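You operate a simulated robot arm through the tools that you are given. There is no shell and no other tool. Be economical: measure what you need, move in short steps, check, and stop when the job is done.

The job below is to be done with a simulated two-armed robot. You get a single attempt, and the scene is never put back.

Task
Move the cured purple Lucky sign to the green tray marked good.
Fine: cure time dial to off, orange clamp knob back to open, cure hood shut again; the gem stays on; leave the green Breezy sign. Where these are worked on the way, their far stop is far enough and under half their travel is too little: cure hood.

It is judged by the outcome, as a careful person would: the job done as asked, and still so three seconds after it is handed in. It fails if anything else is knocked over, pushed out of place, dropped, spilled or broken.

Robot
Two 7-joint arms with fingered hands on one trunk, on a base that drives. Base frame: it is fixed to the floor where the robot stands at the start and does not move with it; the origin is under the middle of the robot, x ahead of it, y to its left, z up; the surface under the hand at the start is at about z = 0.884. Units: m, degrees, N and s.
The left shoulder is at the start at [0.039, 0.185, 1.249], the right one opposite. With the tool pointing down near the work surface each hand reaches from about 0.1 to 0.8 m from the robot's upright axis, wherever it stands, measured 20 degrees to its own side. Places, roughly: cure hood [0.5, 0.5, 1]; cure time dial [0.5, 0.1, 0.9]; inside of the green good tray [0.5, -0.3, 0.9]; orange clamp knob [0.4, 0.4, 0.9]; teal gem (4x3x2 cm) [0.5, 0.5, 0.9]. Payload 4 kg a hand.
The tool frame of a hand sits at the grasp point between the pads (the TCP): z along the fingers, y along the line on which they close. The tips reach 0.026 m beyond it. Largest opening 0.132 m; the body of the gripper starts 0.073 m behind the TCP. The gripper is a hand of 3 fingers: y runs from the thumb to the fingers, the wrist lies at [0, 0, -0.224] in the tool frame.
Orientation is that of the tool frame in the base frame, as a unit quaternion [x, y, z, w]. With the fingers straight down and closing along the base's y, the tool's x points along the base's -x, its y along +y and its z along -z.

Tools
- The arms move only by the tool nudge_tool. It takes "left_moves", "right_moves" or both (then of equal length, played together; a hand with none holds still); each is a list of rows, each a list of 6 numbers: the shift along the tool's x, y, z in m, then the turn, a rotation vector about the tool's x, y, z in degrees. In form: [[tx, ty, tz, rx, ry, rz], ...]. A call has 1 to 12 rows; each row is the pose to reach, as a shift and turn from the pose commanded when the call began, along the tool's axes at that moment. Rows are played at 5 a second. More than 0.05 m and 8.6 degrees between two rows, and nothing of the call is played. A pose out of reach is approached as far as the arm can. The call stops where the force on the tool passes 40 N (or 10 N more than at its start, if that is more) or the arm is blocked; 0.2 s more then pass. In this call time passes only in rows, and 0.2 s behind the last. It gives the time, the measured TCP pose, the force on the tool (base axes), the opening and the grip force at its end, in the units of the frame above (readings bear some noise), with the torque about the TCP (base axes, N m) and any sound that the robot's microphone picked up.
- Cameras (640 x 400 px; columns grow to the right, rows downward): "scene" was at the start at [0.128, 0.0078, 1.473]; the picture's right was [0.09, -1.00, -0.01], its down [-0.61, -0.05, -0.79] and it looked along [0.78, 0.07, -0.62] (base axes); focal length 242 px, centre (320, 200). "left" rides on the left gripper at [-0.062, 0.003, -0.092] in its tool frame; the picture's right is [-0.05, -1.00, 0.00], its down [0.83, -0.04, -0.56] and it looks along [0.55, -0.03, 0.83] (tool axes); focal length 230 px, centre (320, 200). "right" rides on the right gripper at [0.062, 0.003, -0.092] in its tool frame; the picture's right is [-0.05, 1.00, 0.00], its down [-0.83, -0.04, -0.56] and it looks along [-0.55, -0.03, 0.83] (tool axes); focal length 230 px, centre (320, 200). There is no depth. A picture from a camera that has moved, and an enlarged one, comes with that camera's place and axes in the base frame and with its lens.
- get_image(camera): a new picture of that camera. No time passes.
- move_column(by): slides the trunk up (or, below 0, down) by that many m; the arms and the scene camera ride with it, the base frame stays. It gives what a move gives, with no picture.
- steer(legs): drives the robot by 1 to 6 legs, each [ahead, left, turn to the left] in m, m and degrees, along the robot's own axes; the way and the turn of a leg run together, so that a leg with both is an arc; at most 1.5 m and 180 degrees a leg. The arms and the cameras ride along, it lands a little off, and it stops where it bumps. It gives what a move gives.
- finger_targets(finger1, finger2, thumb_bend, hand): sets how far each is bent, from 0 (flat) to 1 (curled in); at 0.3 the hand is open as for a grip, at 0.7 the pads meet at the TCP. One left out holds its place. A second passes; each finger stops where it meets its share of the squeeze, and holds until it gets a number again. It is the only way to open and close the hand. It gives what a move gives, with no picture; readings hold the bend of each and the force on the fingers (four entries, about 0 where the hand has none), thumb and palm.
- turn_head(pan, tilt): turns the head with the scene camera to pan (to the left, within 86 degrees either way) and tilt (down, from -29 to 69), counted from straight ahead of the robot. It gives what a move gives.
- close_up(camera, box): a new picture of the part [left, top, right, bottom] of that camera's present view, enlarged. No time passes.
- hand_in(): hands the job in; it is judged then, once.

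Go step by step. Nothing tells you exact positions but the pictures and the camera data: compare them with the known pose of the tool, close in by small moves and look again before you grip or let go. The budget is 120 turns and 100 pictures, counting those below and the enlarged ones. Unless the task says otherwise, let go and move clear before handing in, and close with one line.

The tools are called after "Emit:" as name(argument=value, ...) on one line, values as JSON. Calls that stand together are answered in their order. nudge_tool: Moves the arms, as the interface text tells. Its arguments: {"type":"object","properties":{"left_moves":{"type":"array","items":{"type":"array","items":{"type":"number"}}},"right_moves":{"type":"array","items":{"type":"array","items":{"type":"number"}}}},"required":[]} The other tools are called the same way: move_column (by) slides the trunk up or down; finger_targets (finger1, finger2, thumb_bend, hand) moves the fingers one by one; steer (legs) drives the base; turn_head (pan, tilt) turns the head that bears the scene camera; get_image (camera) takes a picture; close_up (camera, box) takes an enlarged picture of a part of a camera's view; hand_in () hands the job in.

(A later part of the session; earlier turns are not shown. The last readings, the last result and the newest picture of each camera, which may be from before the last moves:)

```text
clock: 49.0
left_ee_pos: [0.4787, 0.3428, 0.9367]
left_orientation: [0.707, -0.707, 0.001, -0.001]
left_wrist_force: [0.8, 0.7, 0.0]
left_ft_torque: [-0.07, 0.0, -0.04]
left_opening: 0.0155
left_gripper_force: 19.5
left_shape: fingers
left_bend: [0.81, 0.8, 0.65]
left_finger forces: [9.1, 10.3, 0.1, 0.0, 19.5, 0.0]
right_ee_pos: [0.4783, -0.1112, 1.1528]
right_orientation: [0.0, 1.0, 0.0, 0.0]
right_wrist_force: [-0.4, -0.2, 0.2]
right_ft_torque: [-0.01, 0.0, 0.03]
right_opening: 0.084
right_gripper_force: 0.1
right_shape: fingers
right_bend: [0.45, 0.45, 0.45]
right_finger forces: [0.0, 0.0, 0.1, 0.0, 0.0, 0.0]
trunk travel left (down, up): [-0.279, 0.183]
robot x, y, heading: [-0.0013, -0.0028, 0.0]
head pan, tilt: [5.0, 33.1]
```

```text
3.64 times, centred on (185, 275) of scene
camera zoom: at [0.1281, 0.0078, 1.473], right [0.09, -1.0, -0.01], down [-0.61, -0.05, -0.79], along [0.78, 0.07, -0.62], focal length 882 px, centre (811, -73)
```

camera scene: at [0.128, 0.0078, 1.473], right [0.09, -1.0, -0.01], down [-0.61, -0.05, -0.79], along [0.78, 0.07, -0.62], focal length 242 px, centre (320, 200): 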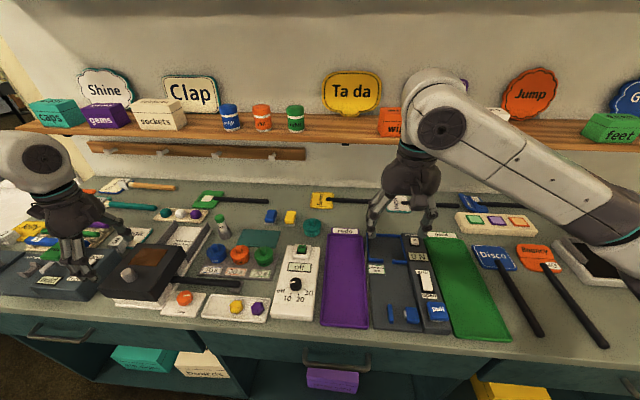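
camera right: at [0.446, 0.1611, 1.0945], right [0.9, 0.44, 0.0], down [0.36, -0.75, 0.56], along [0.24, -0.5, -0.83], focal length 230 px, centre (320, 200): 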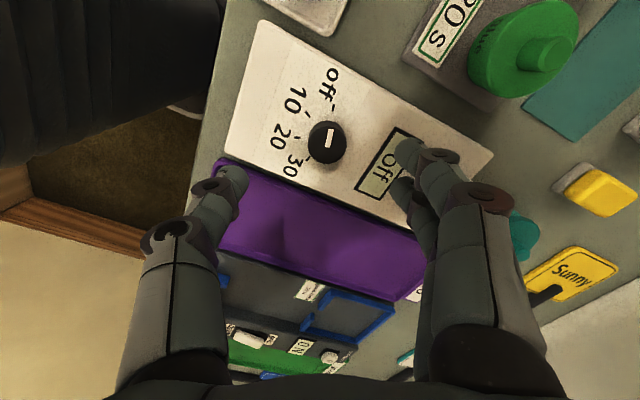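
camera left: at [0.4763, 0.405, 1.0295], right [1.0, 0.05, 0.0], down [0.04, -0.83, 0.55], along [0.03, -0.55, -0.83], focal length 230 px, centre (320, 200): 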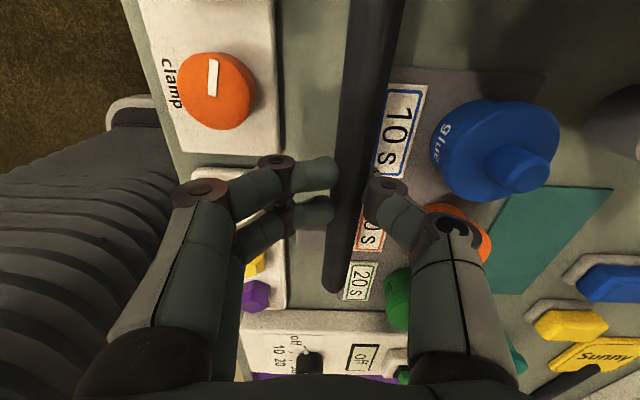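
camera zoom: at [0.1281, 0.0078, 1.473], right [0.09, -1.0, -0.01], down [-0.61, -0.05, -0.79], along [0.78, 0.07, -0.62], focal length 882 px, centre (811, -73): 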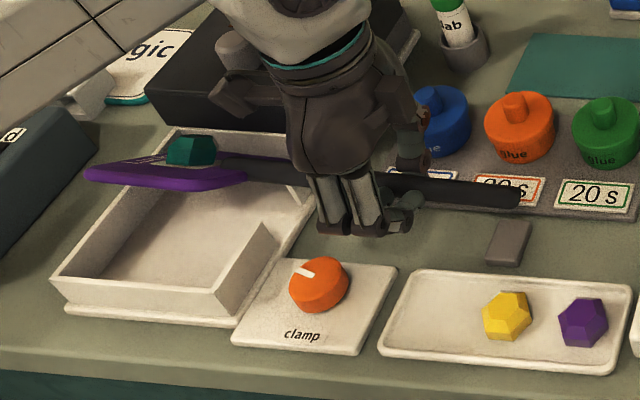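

The sign is lifted clear, gem on. I raise it 12 cm while moving the right arm out of the way to the right.

Emit:
nudge_tool(left_moves=[[0, 0, -0.02, 0, 0, 0], [0, 0, -0.04, 0, 0, 0], [0, 0, -0.06, 0, 0, 0], [0, 0, -0.08, 0, 0, 0], [0, 0, -0.1, 0, 0, 0], [0, 0, -0.12, 0, 0, 0], [0, 0, -0.12, 0, 0, 0], [0, 0, -0.12, 0, 0, 0]], right_moves=[[0.0125, -0.036, -0.006, 0, 0, 0], [0.025, -0.072, -0.012, 0, 0, 0], [0.0375, -0.108, -0.018, 0, 0, 0], [0.05, -0.145, -0.025, 0, 0, 0], [0.0625, -0.18, -0.031, 0, 0, 0], [0.075, -0.217, -0.037, 0, 0, 0], [0.0875, -0.253, -0.043, 0, 0, 0], [0.1, -0.29, -0.05, 0, 0, 0]])

Emit:
turn_head(pan=-20, tilt=55)

Emit:
get_image(camera="scene")

Emit:
get_image(camera="left")

```text
clock: 50.8
left_ee_pos: [0.4776, 0.342, 1.0561]
left_orientation: [0.707, -0.707, 0.001, -0.001]
left_wrist_force: [-0.5, -0.4, -0.7]
left_ft_torque: [-0.09, -0.01, 0.02]
left_opening: 0.0152
left_gripper_force: 20.1
left_shape: fingers
left_bend: [0.81, 0.81, 0.65]
left_finger forces: [8.5, 11.1, 0.0, 0.0, 19.8, 0.0]
right_ee_pos: [0.378, -0.4029, 1.203]
right_orientation: [-0.001, 1.0, 0.0, 0.0]
right_wrist_force: [0.3, -0.5, 0.4]
right_ft_torque: [0.02, -0.02, 0.0]
right_opening: 0.0843
right_gripper_force: 0.0
right_shape: fingers
right_bend: [0.45, 0.45, 0.45]
right_finger forces: [0.0, 0.1, 0.0, 0.0, 0.0, 0.0]
trunk travel left (down, up): [-0.279, 0.183]
robot x, y, heading: [-0.0017, -0.0027, -0.2]
head pan, tilt: [5.0, 33.1]
```

```text
clock: 51.7
left_ee_pos: [0.4815, 0.3427, 1.0576]
left_orientation: [0.707, -0.707, 0.0, 0.0]
left_wrist_force: [0.0, 0.2, -0.4]
left_ft_torque: [-0.11, -0.03, 0.0]
left_opening: 0.0155
left_gripper_force: 19.4
left_shape: fingers
left_bend: [0.81, 0.81, 0.65]
left_finger forces: [8.5, 11.1, 0.1, 0.1, 19.8, 0.0]
right_ee_pos: [0.38, -0.3994, 1.202]
right_orientation: [0.001, 1.0, 0.0, 0.0]
right_wrist_force: [-0.3, 0.8, -0.3]
right_ft_torque: [-0.01, 0.01, -0.02]
right_opening: 0.0842
right_gripper_force: 0.1
right_shape: fingers
right_bend: [0.45, 0.45, 0.45]
right_finger forces: [0.0, 0.0, 0.0, 0.0, 0.1, 0.0]
trunk travel left (down, up): [-0.279, 0.183]
robot x, y, heading: [0.0027, 0.0016, 0.0]
head pan, tilt: [-20.0, 55.0]
```

```text
45 pictures are left
camera scene: at [0.1045, -0.0247, 1.4437], right [-0.34, -0.94, 0.03], down [-0.82, 0.28, -0.5], along [0.47, -0.2, -0.86], focal length 242 px, centre (320, 200)
```

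scene: 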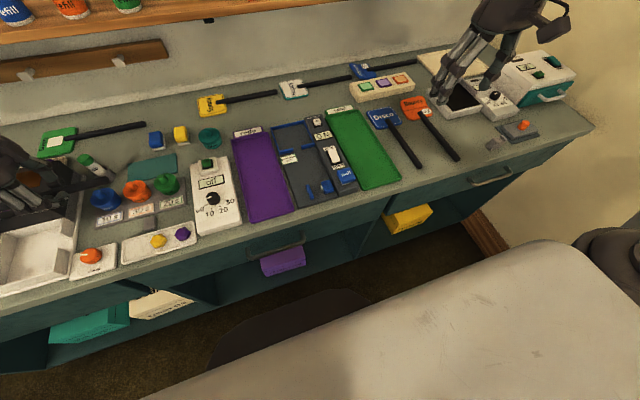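

```text
44 pictures are left
camera left: at [0.4765, 0.4051, 1.149], right [1.0, 0.05, 0.0], down [0.04, -0.83, 0.56], along [0.03, -0.55, -0.83], focal length 230 px, centre (320, 200)
```

left: 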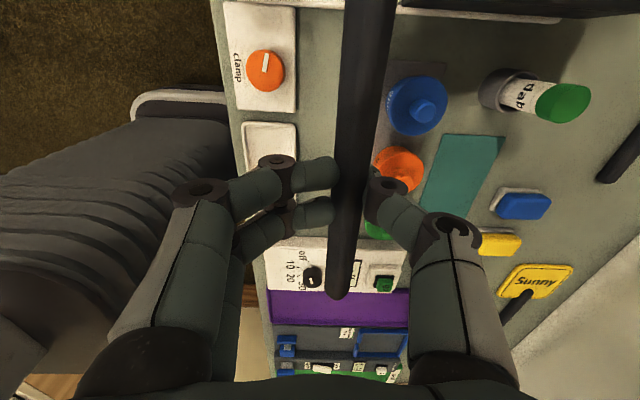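

The floor to the right looks clear. I rotate the sign 90° clockwise at height so that it points away from the robot.

Emit:
nudge_tool(left_moves=[[0, 0, -0.01, 0, 0, 7.5], [0, 0, -0.02, 0, 0, 15], [0, 0, -0.03, 0, 0, 22.5], [0, 0, -0.03, 0, 0, 30], [0, 0, -0.03, 0, 0, 37.5], [0, 0, -0.03, 0, 0, 45], [0, 0, -0.03, 0, 0, 52.5], [0, 0, -0.03, 0, 0, 60], [0, 0, -0.03, 0, 0, 67.5], [0, 0, -0.03, 0, 0, 75], [0, 0, -0.03, 0, 0, 82.5], [0, 0, -0.03, 0, 0, 90]])

Emit:
turn_head(pan=5, tilt=33)

Emit:
get_image(camera="scene")

Emit:
get_image(camera="left")

```text
clock: 54.3
left_ee_pos: [0.4786, 0.3428, 1.0872]
left_orientation: [0.001, 1.0, 0.0, 0.0]
left_wrist_force: [-0.7, 0.2, -1.0]
left_ft_torque: [0.0, 0.08, 0.01]
left_opening: 0.0152
left_gripper_force: 19.8
left_shape: fingers
left_bend: [0.81, 0.81, 0.65]
left_finger forces: [8.5, 11.1, 0.0, 0.0, 19.9, 0.0]
right_ee_pos: [0.3793, -0.3999, 1.2022]
right_orientation: [0.0, 1.0, 0.0, 0.0]
right_wrist_force: [0.2, 0.2, -0.1]
right_ft_torque: [0.01, -0.01, -0.02]
right_opening: 0.0844
right_gripper_force: 0.1
right_shape: fingers
right_bend: [0.45, 0.45, 0.45]
right_finger forces: [0.0, 0.0, 0.1, 0.0, 0.0, 0.0]
trunk travel left (down, up): [-0.279, 0.183]
robot x, y, heading: [-0.0018, -0.0005, 0.1]
head pan, tilt: [-20.0, 55.0]
```

```text
clock: 55.2
left_ee_pos: [0.4789, 0.3437, 1.0873]
left_orientation: [-0.001, 1.0, 0.0, 0.0]
left_wrist_force: [0.7, 0.1, -0.8]
left_ft_torque: [-0.04, 0.04, -0.02]
left_opening: 0.0155
left_gripper_force: 19.6
left_shape: fingers
left_bend: [0.81, 0.81, 0.65]
left_finger forces: [8.6, 11.2, 0.1, 0.1, 19.9, 0.1]
right_ee_pos: [0.3791, -0.3989, 1.2044]
right_orientation: [0.0, 1.0, 0.0, 0.001]
right_wrist_force: [0.4, -0.3, -0.5]
right_ft_torque: [-0.04, -0.02, -0.02]
right_opening: 0.084
right_gripper_force: 0.1
right_shape: fingers
right_bend: [0.45, 0.45, 0.45]
right_finger forces: [0.1, 0.0, 0.1, 0.0, 0.0, 0.1]
trunk travel left (down, up): [-0.279, 0.183]
robot x, y, heading: [-0.0003, 0.0014, -0.1]
head pan, tilt: [5.0, 33.0]
```

```text
43 pictures are left
camera scene: at [0.128, 0.0075, 1.473], right [0.09, -1.0, -0.01], down [-0.61, -0.05, -0.79], along [0.78, 0.07, -0.62], focal length 242 px, centre (320, 200)
```

scene: 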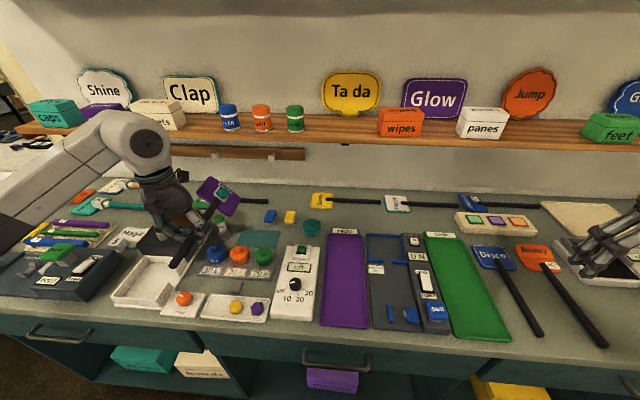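

```text
42 pictures are left
camera left: at [0.5406, 0.3464, 1.1795], right [0.05, -1.0, 0.0], down [-0.83, -0.04, 0.56], along [-0.55, -0.03, -0.83], focal length 230 px, centre (320, 200)
```

left: 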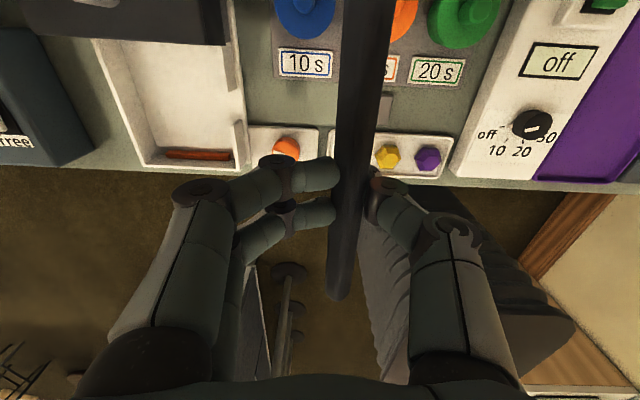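

The sign now points away. Let me check it close up, then drive right 0.40 m.

Emit:
close_up(camera="scene", box=[140, 160, 270, 280])

Emit:
steer(legs=[[0, -0.4, 0]])

Emit:
get_image(camera="scene")

```text
3.33 times, centred on (205, 220) of scene
camera zoom: at [0.128, 0.0075, 1.473], right [0.09, -1.0, -0.01], down [-0.61, -0.05, -0.79], along [0.78, 0.07, -0.62], focal length 808 px, centre (703, 133)
```

zoom: 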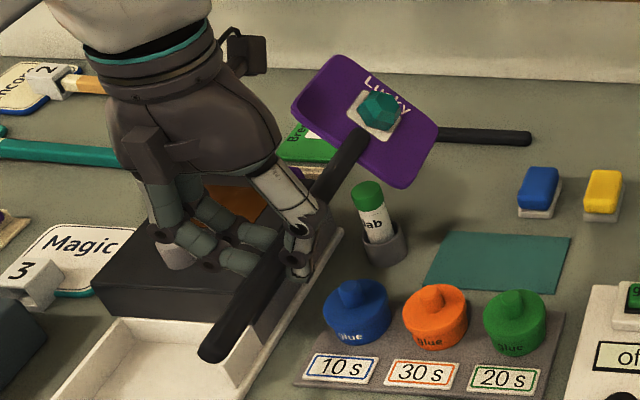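

```text
clock: 57.7
left_ee_pos: [0.4793, -0.0516, 1.0868]
left_orientation: [-0.001, 1.0, -0.001, 0.0]
left_wrist_force: [0.6, -0.7, -0.8]
left_ft_torque: [0.02, 0.11, 0.0]
left_opening: 0.0157
left_gripper_force: 20.1
left_shape: fingers
left_bend: [0.81, 0.81, 0.65]
left_finger forces: [8.6, 11.1, 0.1, 0.0, 19.9, 0.1]
right_ee_pos: [0.3798, -0.7958, 1.2019]
right_orientation: [-0.001, 1.0, 0.0, -0.001]
right_wrist_force: [1.0, -0.3, -0.7]
right_ft_torque: [0.01, 0.02, -0.03]
right_opening: 0.0843
right_gripper_force: 0.0
right_shape: fingers
right_bend: [0.45, 0.45, 0.45]
right_finger forces: [0.1, 0.0, 0.0, 0.0, 0.0, 0.0]
trunk travel left (down, up): [-0.279, 0.183]
robot x, y, heading: [-0.0011, -0.3983, 0.0]
head pan, tilt: [5.0, 33.0]
```

```text
40 pictures are left
camera scene: at [0.1283, -0.3875, 1.4731], right [0.09, -1.0, -0.01], down [-0.61, -0.05, -0.79], along [0.78, 0.07, -0.62], focal length 242 px, centre (320, 200)
```

scene: 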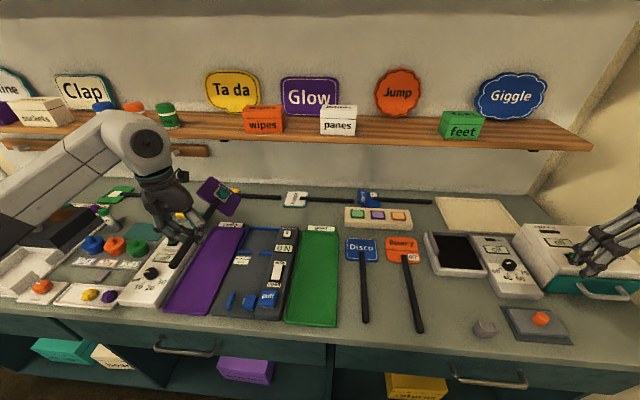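

The drive went well. The good tray spans about x 0.39–0.70, y -0.286 to -0.397. I move the sign above it.

Emit:
nudge_tool(left_moves=[[0, -0.036, 0, 0, 0, 0], [0, -0.072, 0, 0, 0, 0], [-0.003, -0.108, 0, 0, 0, 0], [-0.006, -0.144, 0, 0, 0, 0], [-0.009, -0.18, 0, 0, 0, 0], [-0.011, -0.216, 0, 0, 0, 0], [-0.011, -0.252, 0, 0, 0, 0], [-0.011, -0.288, 0, 0, 0, 0]])

Emit:
close_up(camera="scene", box=[220, 150, 400, 340])

Emit:
get_image(camera="left")

```text
clock: 59.5
left_ee_pos: [0.4901, -0.3427, 1.0859]
left_orientation: [-0.002, 1.0, 0.001, 0.001]
left_wrist_force: [0.3, 0.2, -0.7]
left_ft_torque: [0.03, 0.1, 0.0]
left_opening: 0.0153
left_gripper_force: 19.7
left_shape: fingers
left_bend: [0.81, 0.81, 0.65]
left_finger forces: [8.5, 11.2, 0.0, 0.0, 20.0, 0.0]
right_ee_pos: [0.3802, -0.7969, 1.2019]
right_orientation: [-0.001, 1.0, 0.001, 0.0]
right_wrist_force: [-0.7, -0.5, -0.4]
right_ft_torque: [0.0, 0.02, -0.03]
right_opening: 0.0843
right_gripper_force: 0.1
right_shape: fingers
right_bend: [0.45, 0.45, 0.45]
right_finger forces: [0.0, 0.0, 0.0, 0.1, 0.0, 0.0]
trunk travel left (down, up): [-0.279, 0.183]
robot x, y, heading: [-0.0039, -0.3954, 0.1]
head pan, tilt: [5.0, 33.0]
```

```text
2.11 times, centred on (310, 245) of scene
camera zoom: at [0.1286, -0.3899, 1.473], right [0.09, -1.0, -0.01], down [-0.61, -0.05, -0.79], along [0.78, 0.08, -0.62], focal length 511 px, centre (341, 105)
```

zoom: 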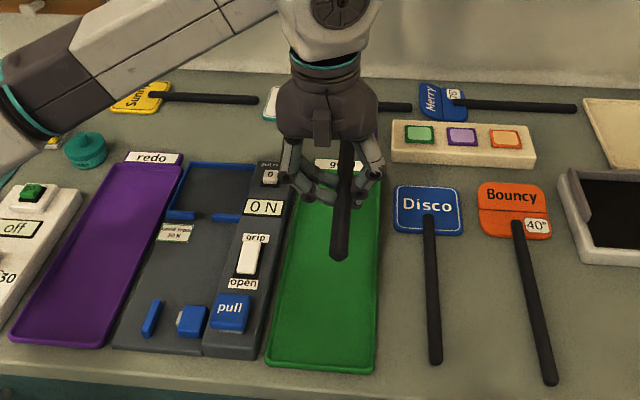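

```text
38 pictures are left
camera left: at [0.552, -0.3378, 1.1793], right [0.06, -1.0, 0.0], down [-0.83, -0.05, 0.56], along [-0.55, -0.03, -0.83], focal length 230 px, centre (320, 200)
```

left: 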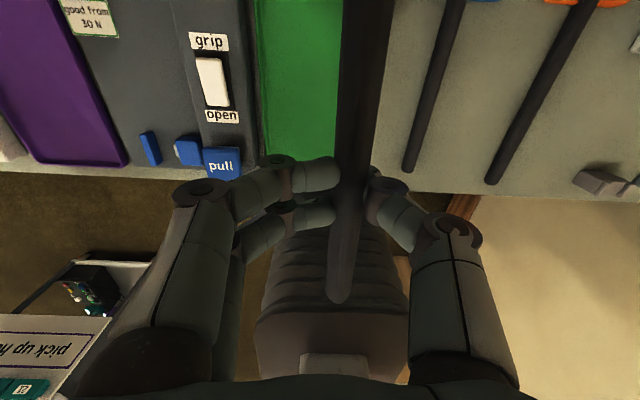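

The sign is centered over the tray but rolled about 40° with its right edge low. I roll the hand +30° about the handle to level it.

Emit:
nudge_tool(left_moves=[[0, 0, 0, 7.5, 0, 0], [0, 0, 0, 15, 0, 0], [0, 0, 0, 22.5, 0, 0], [0, 0, 0, 30, 0, 0]])

Emit:
close_up(camera="scene", box=[240, 150, 420, 290])

Emit:
get_image(camera="right")

```text
clock: 60.5
left_ee_pos: [0.4899, -0.3397, 1.0872]
left_orientation: [0.0, 0.966, -0.26, 0.001]
left_wrist_force: [0.0, 0.1, -0.4]
left_ft_torque: [-0.04, 0.12, 0.01]
left_opening: 0.0157
left_gripper_force: 20.5
left_shape: fingers
left_bend: [0.81, 0.81, 0.65]
left_finger forces: [9.4, 10.8, 0.1, 0.0, 20.0, 0.0]
right_ee_pos: [0.3794, -0.7935, 1.2022]
right_orientation: [-0.001, 1.0, -0.001, 0.0]
right_wrist_force: [-0.4, -0.4, 0.2]
right_ft_torque: [-0.01, 0.01, -0.03]
right_opening: 0.084
right_gripper_force: 0.1
right_shape: fingers
right_bend: [0.45, 0.45, 0.45]
right_finger forces: [0.0, 0.1, 0.0, 0.1, 0.0, 0.0]
trunk travel left (down, up): [-0.279, 0.183]
robot x, y, heading: [-0.0009, -0.3956, 0.0]
head pan, tilt: [5.0, 33.0]
```

```text
2.86 times, centred on (330, 220) of scene
camera zoom: at [0.1282, -0.387, 1.4731], right [0.09, -1.0, -0.01], down [-0.61, -0.05, -0.79], along [0.78, 0.07, -0.62], focal length 693 px, centre (291, 143)
```

zoom: 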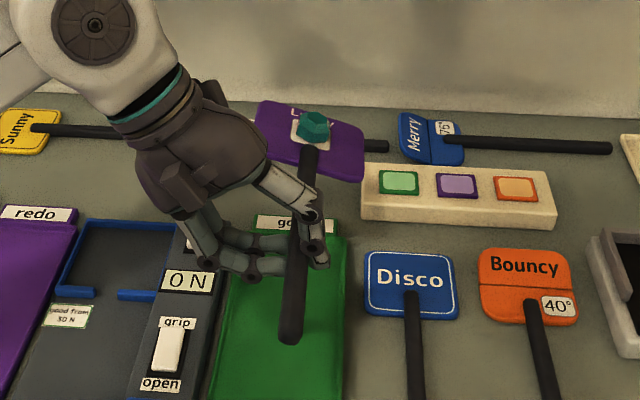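

```text
36 pictures are left
camera right: at [0.3166, -0.7909, 1.2946], right [0.05, 1.0, 0.0], down [0.83, -0.04, 0.56], along [0.55, -0.03, -0.83], focal length 230 px, centre (320, 200)
```

right: 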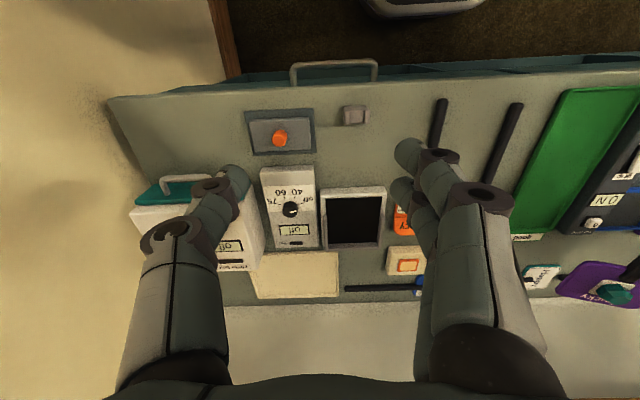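

Nearly level now. The handle axis is about 1.8 cm right of the tray's center line, so I correct that, add 8° roll, and lower 10 cm.

Emit:
nudge_tool(left_moves=[[0, 0.016, 0.02, 2, 0, 0], [0, 0.032, 0.04, 4, 0, 0], [0, 0.048, 0.06, 6, 0, 0], [0, 0.063, 0.079, 8, 0, 0]])

Emit:
close_up(camera="scene", box=[240, 180, 400, 340])

Emit:
get_image(camera="left")

```text
clock: 61.5
left_ee_pos: [0.4896, -0.3249, 0.9857]
left_orientation: [-0.001, 0.945, -0.326, 0.0]
left_wrist_force: [-0.1, 0.3, -0.4]
left_ft_torque: [0.04, 0.08, 0.03]
left_opening: 0.0156
left_gripper_force: 19.9
left_shape: fingers
left_bend: [0.81, 0.81, 0.65]
left_finger forces: [9.5, 10.7, 0.0, 0.0, 20.2, 0.0]
right_ee_pos: [0.3785, -0.7953, 1.2032]
right_orientation: [-0.001, 1.0, 0.0, 0.0]
right_wrist_force: [-0.7, -1.1, 0.6]
right_ft_torque: [0.02, 0.03, -0.01]
right_opening: 0.0841
right_gripper_force: 0.1
right_shape: fingers
right_bend: [0.45, 0.45, 0.45]
right_finger forces: [0.0, 0.0, 0.0, 0.0, 0.0, 0.0]
trunk travel left (down, up): [-0.279, 0.183]
robot x, y, heading: [-0.003, -0.3938, 0.3]
head pan, tilt: [5.0, 33.0]
```

```text
2.50 times, centred on (320, 260) of scene
camera zoom: at [0.1284, -0.3872, 1.473], right [0.09, -1.0, -0.01], down [-0.61, -0.05, -0.79], along [0.78, 0.07, -0.62], focal length 606 px, centre (320, 50)
```

zoom: 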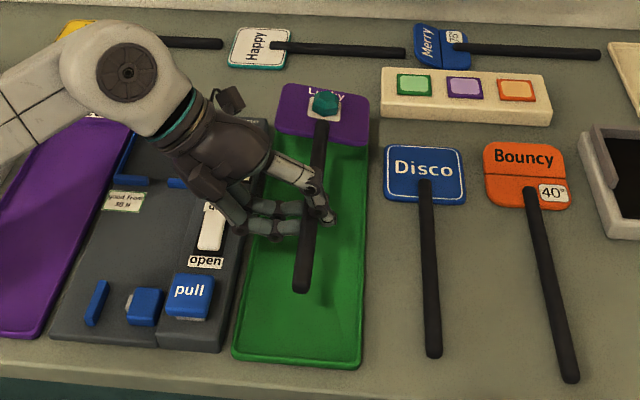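

```text
34 pictures are left
camera left: at [0.5518, -0.2645, 1.0575], right [0.05, -0.79, 0.62], down [-0.83, 0.31, 0.46], along [-0.55, -0.54, -0.64], focal length 230 px, centre (320, 200)
```

left: 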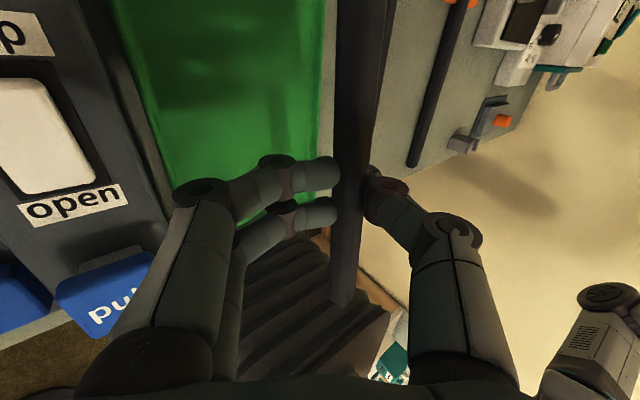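

The sign is level and centered over the tray, but with this lean the gripper could hit the grip panel lower down. I lower to 0.94 while reducing the lean by 23°.

Emit:
nudge_tool(left_moves=[[0, 0.007, 0.01, -6, 0, 0], [0, 0.014, 0.02, -12, 0, 0], [0, 0.021, 0.03, -18, 0, 0], [0, 0.0254, 0.0373, -23, 0, 0]])

Emit:
close_up(camera="scene", box=[240, 180, 400, 340])

Emit:
get_image(camera="left")

```text
clock: 62.5
left_ee_pos: [0.4908, -0.3297, 0.9416]
left_orientation: [0.0, 0.992, -0.13, 0.0]
left_wrist_force: [-0.1, 1.0, -0.1]
left_ft_torque: [0.01, 0.04, 0.01]
left_opening: 0.0154
left_gripper_force: 19.4
left_shape: fingers
left_bend: [0.81, 0.81, 0.65]
left_finger forces: [8.7, 11.2, 0.0, 0.1, 20.0, 0.0]
right_ee_pos: [0.3809, -0.7966, 1.2018]
right_orientation: [-0.001, 1.0, 0.0, 0.0]
right_wrist_force: [-1.1, 0.1, -0.1]
right_ft_torque: [0.02, -0.02, 0.02]
right_opening: 0.0843
right_gripper_force: 0.0
right_shape: fingers
right_bend: [0.45, 0.45, 0.45]
right_finger forces: [0.1, 0.1, 0.0, 0.1, 0.0, 0.1]
trunk travel left (down, up): [-0.279, 0.183]
robot x, y, heading: [0.0006, -0.3984, 0.2]
head pan, tilt: [5.0, 33.0]
```

```text
2.50 times, centred on (320, 260) of scene
camera zoom: at [0.1286, -0.3888, 1.473], right [0.09, -1.0, -0.01], down [-0.61, -0.05, -0.79], along [0.78, 0.07, -0.62], focal length 606 px, centre (320, 50)
```

zoom: 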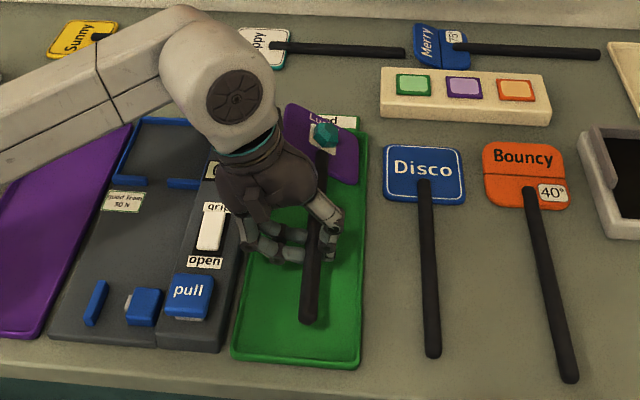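

```text
32 pictures are left
camera left: at [0.5518, -0.301, 1.0306], right [0.05, -0.96, 0.26], down [-0.83, 0.1, 0.55], along [-0.55, -0.24, -0.8], focal length 230 px, centre (320, 200)
```

left: 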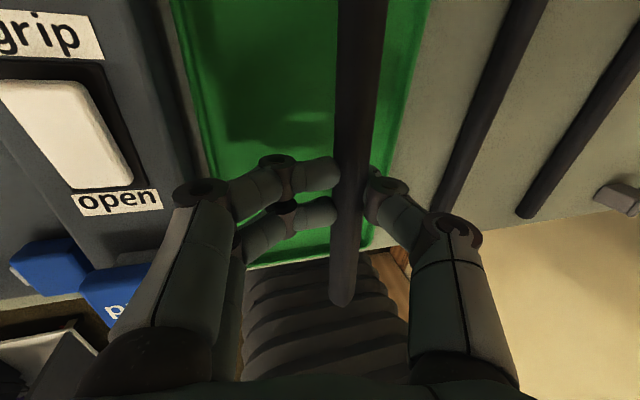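

The sign hangs just above the tray floor with its right edge low. I shift 8 mm left and lower gently 1.5 cm, watching forces.

Emit:
nudge_tool(left_moves=[[0, 0.008, 0.0, 0, 0, 0], [0, 0.01, 0.006, 0, 0, 0], [0, 0.0116, 0.0124, 0, 0, 0]])

Emit:
close_up(camera="scene", box=[260, 190, 380, 330])

```text
clock: 63.3
left_ee_pos: [0.4901, -0.3202, 0.9271]
left_orientation: [-0.001, 0.991, -0.131, 0.0]
left_wrist_force: [0.4, 0.1, 0.1]
left_ft_torque: [-0.01, 0.03, -0.02]
left_opening: 0.0157
left_gripper_force: 20.2
left_shape: fingers
left_bend: [0.82, 0.8, 0.65]
left_finger forces: [9.9, 10.0, 0.0, 0.0, 19.8, 0.1]
right_ee_pos: [0.3795, -0.795, 1.2028]
right_orientation: [0.0, 1.0, -0.001, 0.001]
right_wrist_force: [-1.1, -0.3, 0.8]
right_ft_torque: [0.0, 0.02, 0.02]
right_opening: 0.0843
right_gripper_force: 0.1
right_shape: fingers
right_bend: [0.45, 0.45, 0.45]
right_finger forces: [0.1, 0.1, 0.1, 0.0, 0.0, 0.0]
trunk travel left (down, up): [-0.279, 0.183]
robot x, y, heading: [0.0002, -0.3936, 0.4]
head pan, tilt: [5.0, 33.0]
```

```text
2.86 times, centred on (320, 260) of scene
camera zoom: at [0.1282, -0.388, 1.4731], right [0.09, -1.0, -0.01], down [-0.61, -0.05, -0.79], along [0.78, 0.07, -0.62], focal length 693 px, centre (320, 29)
```

zoom: 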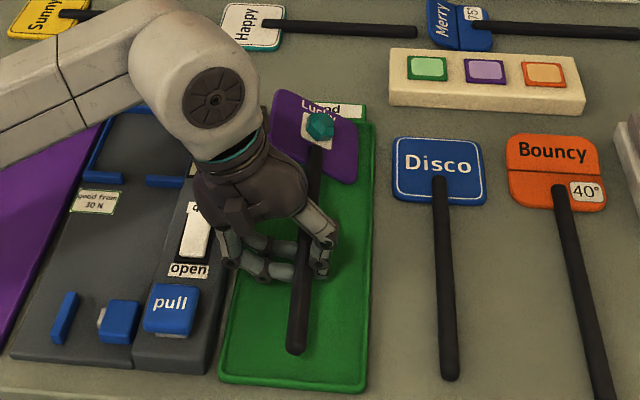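

The right edge seems just above the tray floor, inside the rim. I lower another centimetre.

Emit:
nudge_tool(left_moves=[[0, 0.0003, 0.005, 0, 0, 0], [0, 0.0007, 0.0102, 0, 0, 0]])

Emit:
close_up(camera="scene", box=[260, 190, 380, 330])

Emit:
get_image(camera="left")

```text
clock: 63.9
left_ee_pos: [0.4903, -0.3218, 0.9167]
left_orientation: [-0.001, 0.991, -0.131, 0.001]
left_wrist_force: [-0.9, -0.1, 0.8]
left_ft_torque: [-0.07, -0.1, 0.03]
left_opening: 0.0156
left_gripper_force: 20.0
left_shape: fingers
left_bend: [0.82, 0.8, 0.65]
left_finger forces: [11.2, 8.7, 0.1, 0.0, 19.5, 0.0]
right_ee_pos: [0.3792, -0.7963, 1.2027]
right_orientation: [0.0, 1.0, 0.0, 0.0]
right_wrist_force: [-0.1, -0.6, -0.1]
right_ft_torque: [0.03, 0.0, 0.01]
right_opening: 0.0843
right_gripper_force: 0.2
right_shape: fingers
right_bend: [0.45, 0.45, 0.45]
right_finger forces: [0.0, 0.0, 0.0, 0.0, 0.0, 0.1]
trunk travel left (down, up): [-0.279, 0.183]
robot x, y, heading: [0.0011, -0.3947, 0.3]
head pan, tilt: [5.0, 33.0]
```

```text
2.86 times, centred on (320, 260) of scene
camera zoom: at [0.1282, -0.388, 1.4731], right [0.09, -1.0, -0.01], down [-0.61, -0.05, -0.79], along [0.78, 0.07, -0.62], focal length 693 px, centre (320, 29)
```

zoom: 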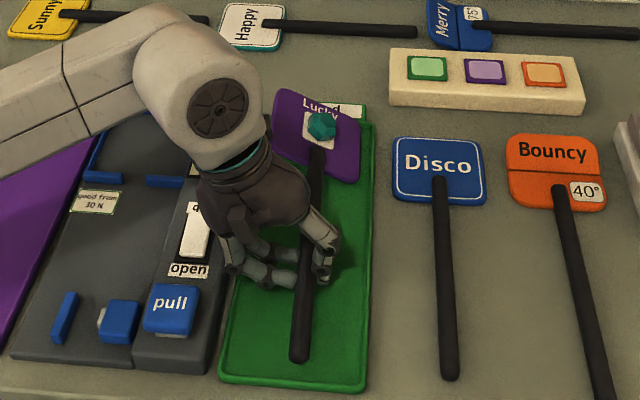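

```text
29 pictures are left
camera left: at [0.5519, -0.2943, 1.0054], right [0.05, -0.96, 0.26], down [-0.83, 0.1, 0.55], along [-0.55, -0.24, -0.8], focal length 230 px, centre (320, 200)
```

left: 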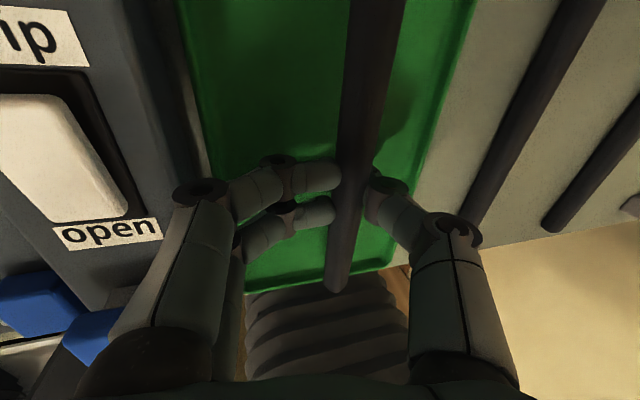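

Contact has begun and the sign is flattening. I lower a further 7 mm and shift 6 mm right to center.

Emit:
nudge_tool(left_moves=[[0, -0.004, 0.002, 0, 0, 0], [0, -0.004, 0.005, 0, 0, 0], [0, -0.004, 0.0084, 0, 0, 0]])

Emit:
close_up(camera="scene", box=[260, 190, 380, 330])

```text
clock: 64.7
left_ee_pos: [0.49, -0.329, 0.9099]
left_orientation: [-0.001, 0.991, -0.13, 0.0]
left_wrist_force: [-0.6, 0.7, 0.7]
left_ft_torque: [-0.07, -0.16, 0.06]
left_opening: 0.0159
left_gripper_force: 19.1
left_shape: fingers
left_bend: [0.82, 0.8, 0.65]
left_finger forces: [12.3, 7.6, 0.0, 0.0, 19.3, 0.0]
right_ee_pos: [0.3803, -0.7957, 1.2028]
right_orientation: [0.0, 1.0, 0.0, 0.0]
right_wrist_force: [0.1, 0.3, -0.2]
right_ft_torque: [-0.03, 0.04, 0.0]
right_opening: 0.0845
right_gripper_force: 0.0
right_shape: fingers
right_bend: [0.45, 0.45, 0.45]
right_finger forces: [0.0, 0.0, 0.0, 0.0, 0.0, 0.0]
trunk travel left (down, up): [-0.279, 0.183]
robot x, y, heading: [-0.0007, -0.3948, 0.2]
head pan, tilt: [5.0, 33.0]
```

```text
2.86 times, centred on (320, 260) of scene
camera zoom: at [0.1282, -0.3881, 1.4731], right [0.09, -1.0, -0.01], down [-0.61, -0.05, -0.79], along [0.78, 0.07, -0.62], focal length 693 px, centre (320, 29)
```

zoom: 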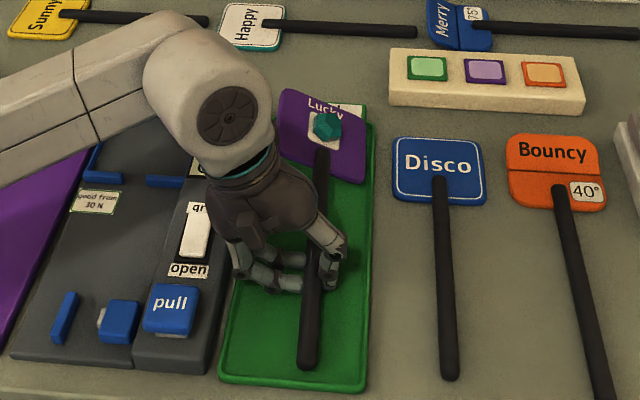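

Well centered now. I lower 4 mm more, then open slowly a little.

Emit:
nudge_tool(left_moves=[[0, 0.0005, 0.002, 0, 0, 0], [0, 0.001, 0.004, 0, 0, 0]])

Emit:
finger_targets(hand="left", finger1=0.72, finger2=0.72, thumb_bend=0.65)

Emit:
close_up(camera="scene", box=[260, 190, 380, 330])

```text
clock: 65.3
left_ee_pos: [0.4898, -0.3283, 0.907]
left_orientation: [-0.001, 0.991, -0.132, 0.001]
left_wrist_force: [0.8, 2.6, 7.6]
left_ft_torque: [-0.25, -0.14, 0.07]
left_opening: 0.0157
left_gripper_force: 20.5
left_shape: fingers
left_bend: [0.82, 0.8, 0.65]
left_finger forces: [12.6, 7.7, 0.0, 0.0, 19.9, 0.0]
right_ee_pos: [0.3787, -0.7962, 1.2021]
right_orientation: [-0.001, 1.0, 0.0, -0.001]
right_wrist_force: [-0.4, 0.1, 0.1]
right_ft_torque: [-0.04, -0.01, 0.03]
right_opening: 0.084
right_gripper_force: 0.0
right_shape: fingers
right_bend: [0.45, 0.45, 0.45]
right_finger forces: [0.0, 0.0, 0.0, 0.0, 0.0, 0.0]
trunk travel left (down, up): [-0.279, 0.183]
robot x, y, heading: [0.0019, -0.3999, 0.1]
head pan, tilt: [5.0, 33.0]
```

```text
clock: 66.3
left_ee_pos: [0.49, -0.3279, 0.9077]
left_orientation: [-0.001, 0.991, -0.131, 0.002]
left_wrist_force: [3.0, 0.9, 18.5]
left_ft_torque: [-0.37, -0.1, 0.1]
left_opening: 0.0169
left_gripper_force: 13.6
left_shape: fingers
left_bend: [0.73, 0.73, 0.63]
left_finger forces: [7.3, 5.7, 0.0, 0.0, 14.6, 0.1]
right_ee_pos: [0.3787, -0.7963, 1.2031]
right_orientation: [-0.001, 1.0, 0.0, 0.001]
right_wrist_force: [-0.6, 0.5, 0.6]
right_ft_torque: [-0.01, 0.01, 0.01]
right_opening: 0.0842
right_gripper_force: 0.2
right_shape: fingers
right_bend: [0.45, 0.45, 0.45]
right_finger forces: [0.0, 0.1, 0.1, 0.0, 0.0, 0.0]
trunk travel left (down, up): [-0.279, 0.183]
robot x, y, heading: [-0.0007, -0.3969, 0.1]
head pan, tilt: [5.0, 33.0]
```

```text
2.86 times, centred on (320, 260) of scene
camera zoom: at [0.1268, -0.3882, 1.4733], right [0.09, -1.0, -0.01], down [-0.61, -0.05, -0.79], along [0.79, 0.07, -0.61], focal length 693 px, centre (320, 29)
```

zoom: 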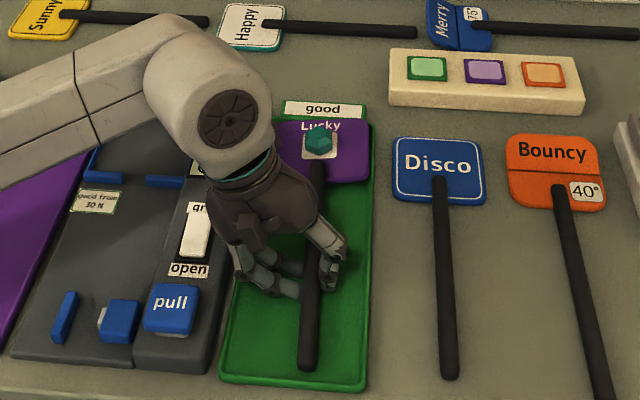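

The sign now lies flat inside the tray. I ease up 3 mm, open, then rise.

Emit:
nudge_tool(left_moves=[[0, -0.001, -0.004, 0, 0, 0]])

Emit:
finger_targets(hand="left", finger1=0.58, finger2=0.58, thumb_bend=0.56)

Emit:
nudge_tool(left_moves=[[0, -0.003, -0.01, 0, 0, 0], [0, -0.006, -0.02, 0, 0, 0], [0, -0.01, -0.04, 0, 0, 0], [0, -0.015, -0.07, -5, 0, 0], [0, -0.02, -0.1, -10, 0, 0], [0, -0.025, -0.13, -15, 0, 0]])

Emit:
close_up(camera="scene", box=[260, 190, 380, 330])

Emit:
get_image(camera="left")

```text
clock: 66.7
left_ee_pos: [0.4896, -0.3281, 0.9073]
left_orientation: [0.0, 0.992, -0.129, -0.002]
left_wrist_force: [0.4, -1.4, 3.5]
left_ft_torque: [-0.03, -0.01, 0.06]
left_opening: 0.0165
left_gripper_force: 7.2
left_shape: fingers
left_bend: [0.73, 0.73, 0.63]
left_finger forces: [5.3, 3.1, 0.0, 0.0, 5.6, 0.1]
right_ee_pos: [0.3793, -0.7956, 1.2018]
right_orientation: [-0.001, 1.0, 0.0, 0.0]
right_wrist_force: [0.1, -0.1, -1.0]
right_ft_torque: [-0.01, -0.02, 0.02]
right_opening: 0.0841
right_gripper_force: 0.0
right_shape: fingers
right_bend: [0.45, 0.45, 0.45]
right_finger forces: [0.1, 0.0, 0.0, 0.0, 0.1, 0.0]
trunk travel left (down, up): [-0.279, 0.183]
robot x, y, heading: [0.0009, -0.3939, 0.0]
head pan, tilt: [5.0, 33.0]
```

```text
clock: 67.7
left_ee_pos: [0.49, -0.3293, 0.9106]
left_orientation: [-0.001, 0.991, -0.13, 0.001]
left_wrist_force: [0.5, -4.9, 19.3]
left_ft_torque: [-0.12, 0.01, -0.03]
left_opening: 0.0273
left_gripper_force: 9.6
left_shape: fingers
left_bend: [0.72, 0.72, 0.56]
left_finger forces: [9.5, 9.3, 0.0, 0.1, 0.0, 0.0]
right_ee_pos: [0.3772, -0.7973, 1.2028]
right_orientation: [-0.001, 1.0, -0.001, 0.001]
right_wrist_force: [0.1, 0.0, -0.4]
right_ft_torque: [0.02, 0.03, -0.01]
right_opening: 0.0843
right_gripper_force: 0.0
right_shape: fingers
right_bend: [0.45, 0.45, 0.45]
right_finger forces: [0.1, 0.1, 0.1, 0.0, 0.0, 0.0]
trunk travel left (down, up): [-0.279, 0.183]
robot x, y, heading: [-0.0005, -0.3955, 0.2]
head pan, tilt: [5.0, 33.0]
```

```text
clock: 69.1
left_ee_pos: [0.4894, -0.3201, 1.0414]
left_orientation: [-0.001, 1.0, 0.002, -0.001]
left_wrist_force: [0.6, 0.4, 0.5]
left_ft_torque: [-0.02, -0.02, 0.0]
left_opening: 0.0454
left_gripper_force: 0.1
left_shape: fingers
left_bend: [0.57, 0.57, 0.56]
left_finger forces: [0.0, 0.0, 0.0, 0.0, 0.0, 0.0]
right_ee_pos: [0.3786, -0.7958, 1.2026]
right_orientation: [-0.001, 1.0, 0.001, -0.001]
right_wrist_force: [-0.6, -0.6, 0.0]
right_ft_torque: [0.0, 0.01, 0.03]
right_opening: 0.0842
right_gripper_force: 0.0
right_shape: fingers
right_bend: [0.45, 0.45, 0.45]
right_finger forces: [0.0, 0.1, 0.1, 0.0, 0.0, 0.1]
trunk travel left (down, up): [-0.279, 0.183]
robot x, y, heading: [0.0055, -0.3965, 0.4]
head pan, tilt: [5.0, 33.0]
```

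```text
2.86 times, centred on (320, 260) of scene
camera zoom: at [0.1279, -0.3891, 1.4731], right [0.09, -1.0, -0.01], down [-0.61, -0.05, -0.79], along [0.78, 0.07, -0.62], focal length 693 px, centre (320, 29)
```

zoom: 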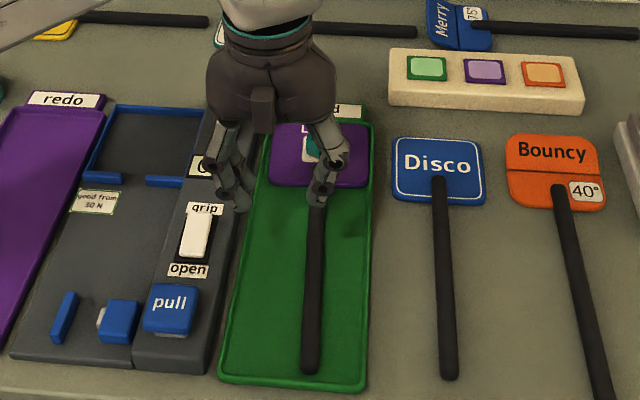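

```text
25 pictures are left
camera left: at [0.5507, -0.3153, 1.1345], right [0.05, -1.0, 0.0], down [-0.83, -0.05, 0.56], along [-0.56, -0.03, -0.83], focal length 230 px, centre (320, 200)
```

left: 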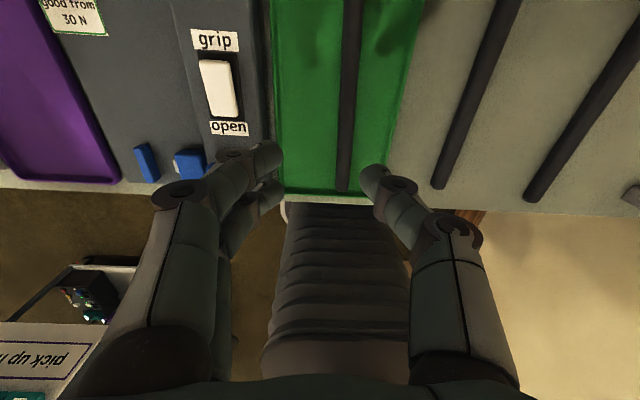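

The sign is flat in the good tray. I raise the hand and drive back left 0.40 m to shut the hood.

Emit:
nudge_tool(left_moves=[[0, 0, -0.03, 0, 0, 0], [0, 0, -0.06, 0, 0, 0]])

Emit:
close_up(camera="scene", box=[270, 200, 350, 330])

Emit:
steer(legs=[[0, 0.397, 0]])

```text
clock: 69.7
left_ee_pos: [0.4893, -0.3203, 1.1017]
left_orientation: [-0.002, 1.0, 0.0, 0.0]
left_wrist_force: [0.0, 0.5, -0.5]
left_ft_torque: [-0.02, 0.01, 0.01]
left_opening: 0.0455
left_gripper_force: 0.1
left_shape: fingers
left_bend: [0.57, 0.57, 0.56]
left_finger forces: [0.0, 0.0, 0.1, 0.0, 0.1, 0.1]
right_ee_pos: [0.3792, -0.7967, 1.2035]
right_orientation: [-0.001, 1.0, 0.001, -0.001]
right_wrist_force: [0.5, 0.3, -1.0]
right_ft_torque: [-0.04, 0.0, 0.0]
right_opening: 0.0844
right_gripper_force: 0.1
right_shape: fingers
right_bend: [0.45, 0.45, 0.45]
right_finger forces: [0.0, 0.0, 0.0, 0.0, 0.1, 0.1]
trunk travel left (down, up): [-0.279, 0.183]
robot x, y, heading: [0.0007, -0.3973, 0.0]
head pan, tilt: [5.0, 33.0]
```

```text
3.08 times, centred on (310, 265) of scene
camera zoom: at [0.1278, -0.3888, 1.4732], right [0.09, -1.0, -0.01], down [-0.61, -0.05, -0.79], along [0.78, 0.07, -0.62], focal length 746 px, centre (351, 0)
```

zoom: 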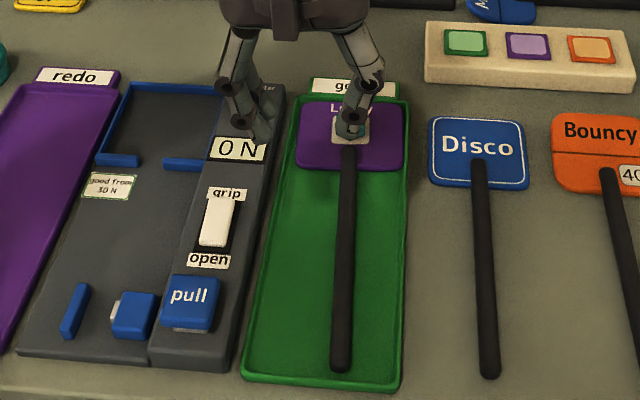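

```text
clock: 72.1
left_ee_pos: [0.4899, 0.0745, 1.1013]
left_orientation: [-0.001, 1.0, 0.0, 0.0]
left_wrist_force: [-0.3, -0.9, -0.6]
left_ft_torque: [0.01, 0.04, 0.0]
left_opening: 0.0458
left_gripper_force: 0.0
left_shape: fingers
left_bend: [0.57, 0.57, 0.56]
left_finger forces: [0.0, 0.0, 0.0, 0.0, 0.0, 0.0]
right_ee_pos: [0.378, -0.4019, 1.202]
right_orientation: [-0.001, 1.0, 0.001, 0.0]
right_wrist_force: [-0.4, -0.4, 0.6]
right_ft_torque: [0.01, -0.02, -0.01]
right_opening: 0.0845
right_gripper_force: 0.1
right_shape: fingers
right_bend: [0.45, 0.45, 0.45]
right_finger forces: [0.1, 0.0, 0.1, 0.1, 0.0, 0.1]
trunk travel left (down, up): [-0.279, 0.183]
robot x, y, heading: [0.0014, 0.0007, -0.1]
head pan, tilt: [5.0, 33.0]
```

The sign sits in the tray. I now bring the left hand over the hood knob at about [0.587, 0.50], turned -90° again.

Emit:
nudge_tool(left_moves=[[-0.008, 0.036, 0, 0, 0, -7.5], [-0.016, 0.071, 0, 0, 0, -15], [-0.024, 0.107, 0, 0, 0, -22.5], [-0.032, 0.142, 0, 0, 0, -30], [-0.04, 0.178, 0, 0, 0, -37.5], [-0.048, 0.213, 0, 0, 0, -45], [-0.055, 0.249, 0, 0, 0, -52.5], [-0.063, 0.284, 0, 0, 0, -60], [-0.071, 0.32, 0, 0, 0, -67.5], [-0.079, 0.356, 0, 0, 0, -75], [-0.087, 0.391, 0.015, 0, 0, -82.5], [-0.095, 0.427, 0.03, 0, 0, -90]])

Emit:
finger_targets(hand="left", finger1=0.46, finger2=0.46, thumb_bend=0.46)

Emit:
get_image(camera="left")

```text
clock: 74.7
left_ee_pos: [0.5848, 0.503, 1.0713]
left_orientation: [0.708, -0.706, 0.0, 0.0]
left_wrist_force: [-0.8, 0.7, -0.7]
left_ft_torque: [-0.01, 0.04, 0.02]
left_opening: 0.0458
left_gripper_force: 0.1
left_shape: fingers
left_bend: [0.57, 0.57, 0.56]
left_finger forces: [0.0, 0.1, 0.1, 0.0, 0.1, 0.0]
right_ee_pos: [0.3788, -0.4009, 1.203]
right_orientation: [-0.001, 1.0, 0.0, -0.001]
right_wrist_force: [0.0, 0.5, 0.3]
right_ft_torque: [-0.01, -0.01, -0.01]
right_opening: 0.0845
right_gripper_force: 0.0
right_shape: fingers
right_bend: [0.45, 0.45, 0.45]
right_finger forces: [0.0, 0.0, 0.0, 0.0, 0.0, 0.0]
trunk travel left (down, up): [-0.279, 0.183]
robot x, y, heading: [0.0009, -0.0007, -0.1]
head pan, tilt: [5.0, 33.0]
```

```text
clock: 75.7
left_ee_pos: [0.5856, 0.5036, 1.0709]
left_orientation: [0.708, -0.707, 0.0, -0.001]
left_wrist_force: [0.1, -0.3, 0.7]
left_ft_torque: [-0.02, -0.03, -0.03]
left_opening: 0.0805
left_gripper_force: 0.0
left_shape: fingers
left_bend: [0.46, 0.46, 0.46]
left_finger forces: [0.0, 0.0, 0.0, 0.0, 0.0, 0.1]
right_ee_pos: [0.3786, -0.4015, 1.2028]
right_orientation: [-0.002, 1.0, 0.0, 0.0]
right_wrist_force: [-0.7, 0.2, -1.0]
right_ft_torque: [0.01, 0.03, -0.02]
right_opening: 0.0841
right_gripper_force: 0.0
right_shape: fingers
right_bend: [0.45, 0.45, 0.45]
right_finger forces: [0.0, 0.1, 0.0, 0.0, 0.1, 0.0]
trunk travel left (down, up): [-0.279, 0.183]
robot x, y, heading: [-0.0002, -0.0047, -0.0]
head pan, tilt: [5.0, 33.0]
```

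```text
23 pictures are left
camera left: at [0.5821, 0.5646, 1.164], right [1.0, 0.05, 0.0], down [0.04, -0.83, 0.56], along [0.03, -0.55, -0.83], focal length 230 px, centre (320, 200)
```

left: 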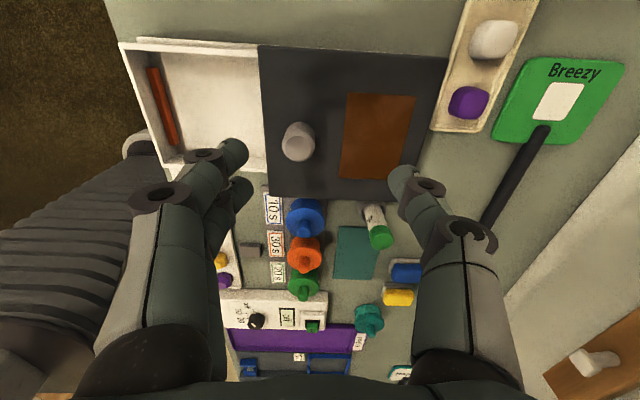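

The hood knob is at x ≈ 0.568. I shift and descend around it.

Emit:
nudge_tool(left_moves=[[0.003, 0.017, 0.02, 0, 0, 0], [0.003, 0.017, 0.045, 0, 0, 0], [0.003, 0.017, 0.062, 0, 0, 0], [0.003, 0.017, 0.072, 0, 0, 0]])

Emit:
finger_targets(hand="left", finger1=0.66, finger2=0.66, thumb_bend=0.66)

Emit:
get_image(camera="left")

```text
clock: 76.7
left_ee_pos: [0.5668, 0.4986, 1.0001]
left_orientation: [-0.707, 0.707, -0.001, 0.0]
left_wrist_force: [-0.2, -0.3, 0.2]
left_ft_torque: [0.0, -0.01, -0.02]
left_opening: 0.0805
left_gripper_force: 0.1
left_shape: fingers
left_bend: [0.46, 0.46, 0.46]
left_finger forces: [0.0, 0.0, 0.0, 0.0, 0.1, 0.0]
right_ee_pos: [0.3783, -0.4008, 1.2025]
right_orientation: [-0.002, 1.0, 0.0, 0.0]
right_wrist_force: [0.7, -0.1, -0.4]
right_ft_torque: [-0.01, -0.02, 0.07]
right_opening: 0.0841
right_gripper_force: 0.0
right_shape: fingers
right_bend: [0.45, 0.45, 0.45]
right_finger forces: [0.1, 0.1, 0.0, 0.0, 0.1, 0.0]
trunk travel left (down, up): [-0.279, 0.183]
robot x, y, heading: [-0.0006, -0.002, -0.1]
head pan, tilt: [5.0, 33.0]
```

```text
clock: 77.7
left_ee_pos: [0.5674, 0.4988, 0.9992]
left_orientation: [-0.707, 0.707, -0.001, -0.001]
left_wrist_force: [0.4, 0.5, -1.5]
left_ft_torque: [-0.01, 0.03, -0.02]
left_opening: 0.0221
left_gripper_force: 2.8
left_shape: fingers
left_bend: [0.65, 0.64, 0.65]
left_finger forces: [0.9, 1.9, 0.0, 0.0, 2.5, 0.1]
right_ee_pos: [0.3791, -0.4017, 1.2026]
right_orientation: [-0.001, 1.0, 0.0, 0.0]
right_wrist_force: [0.3, 0.5, -0.3]
right_ft_torque: [0.0, -0.02, -0.01]
right_opening: 0.084
right_gripper_force: 0.2
right_shape: fingers
right_bend: [0.45, 0.45, 0.45]
right_finger forces: [0.1, 0.0, 0.0, 0.0, 0.1, 0.0]
trunk travel left (down, up): [-0.279, 0.183]
robot x, y, heading: [0.0001, 0.0034, 0.1]
head pan, tilt: [5.0, 33.0]
```

```text
22 pictures are left
camera left: at [0.5645, 0.5607, 1.092], right [1.0, 0.05, 0.0], down [0.04, -0.83, 0.56], along [0.03, -0.55, -0.83], focal length 230 px, centre (320, 200)
```

left: 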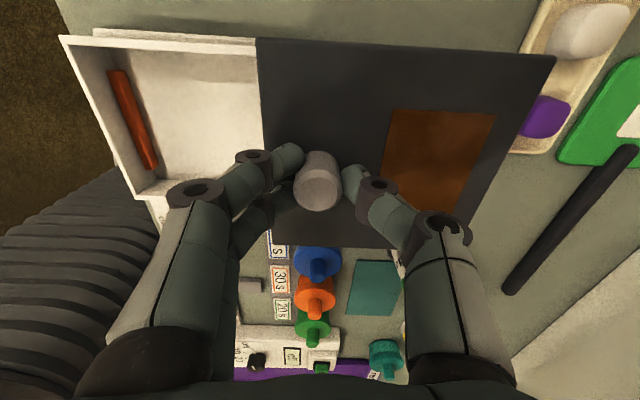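

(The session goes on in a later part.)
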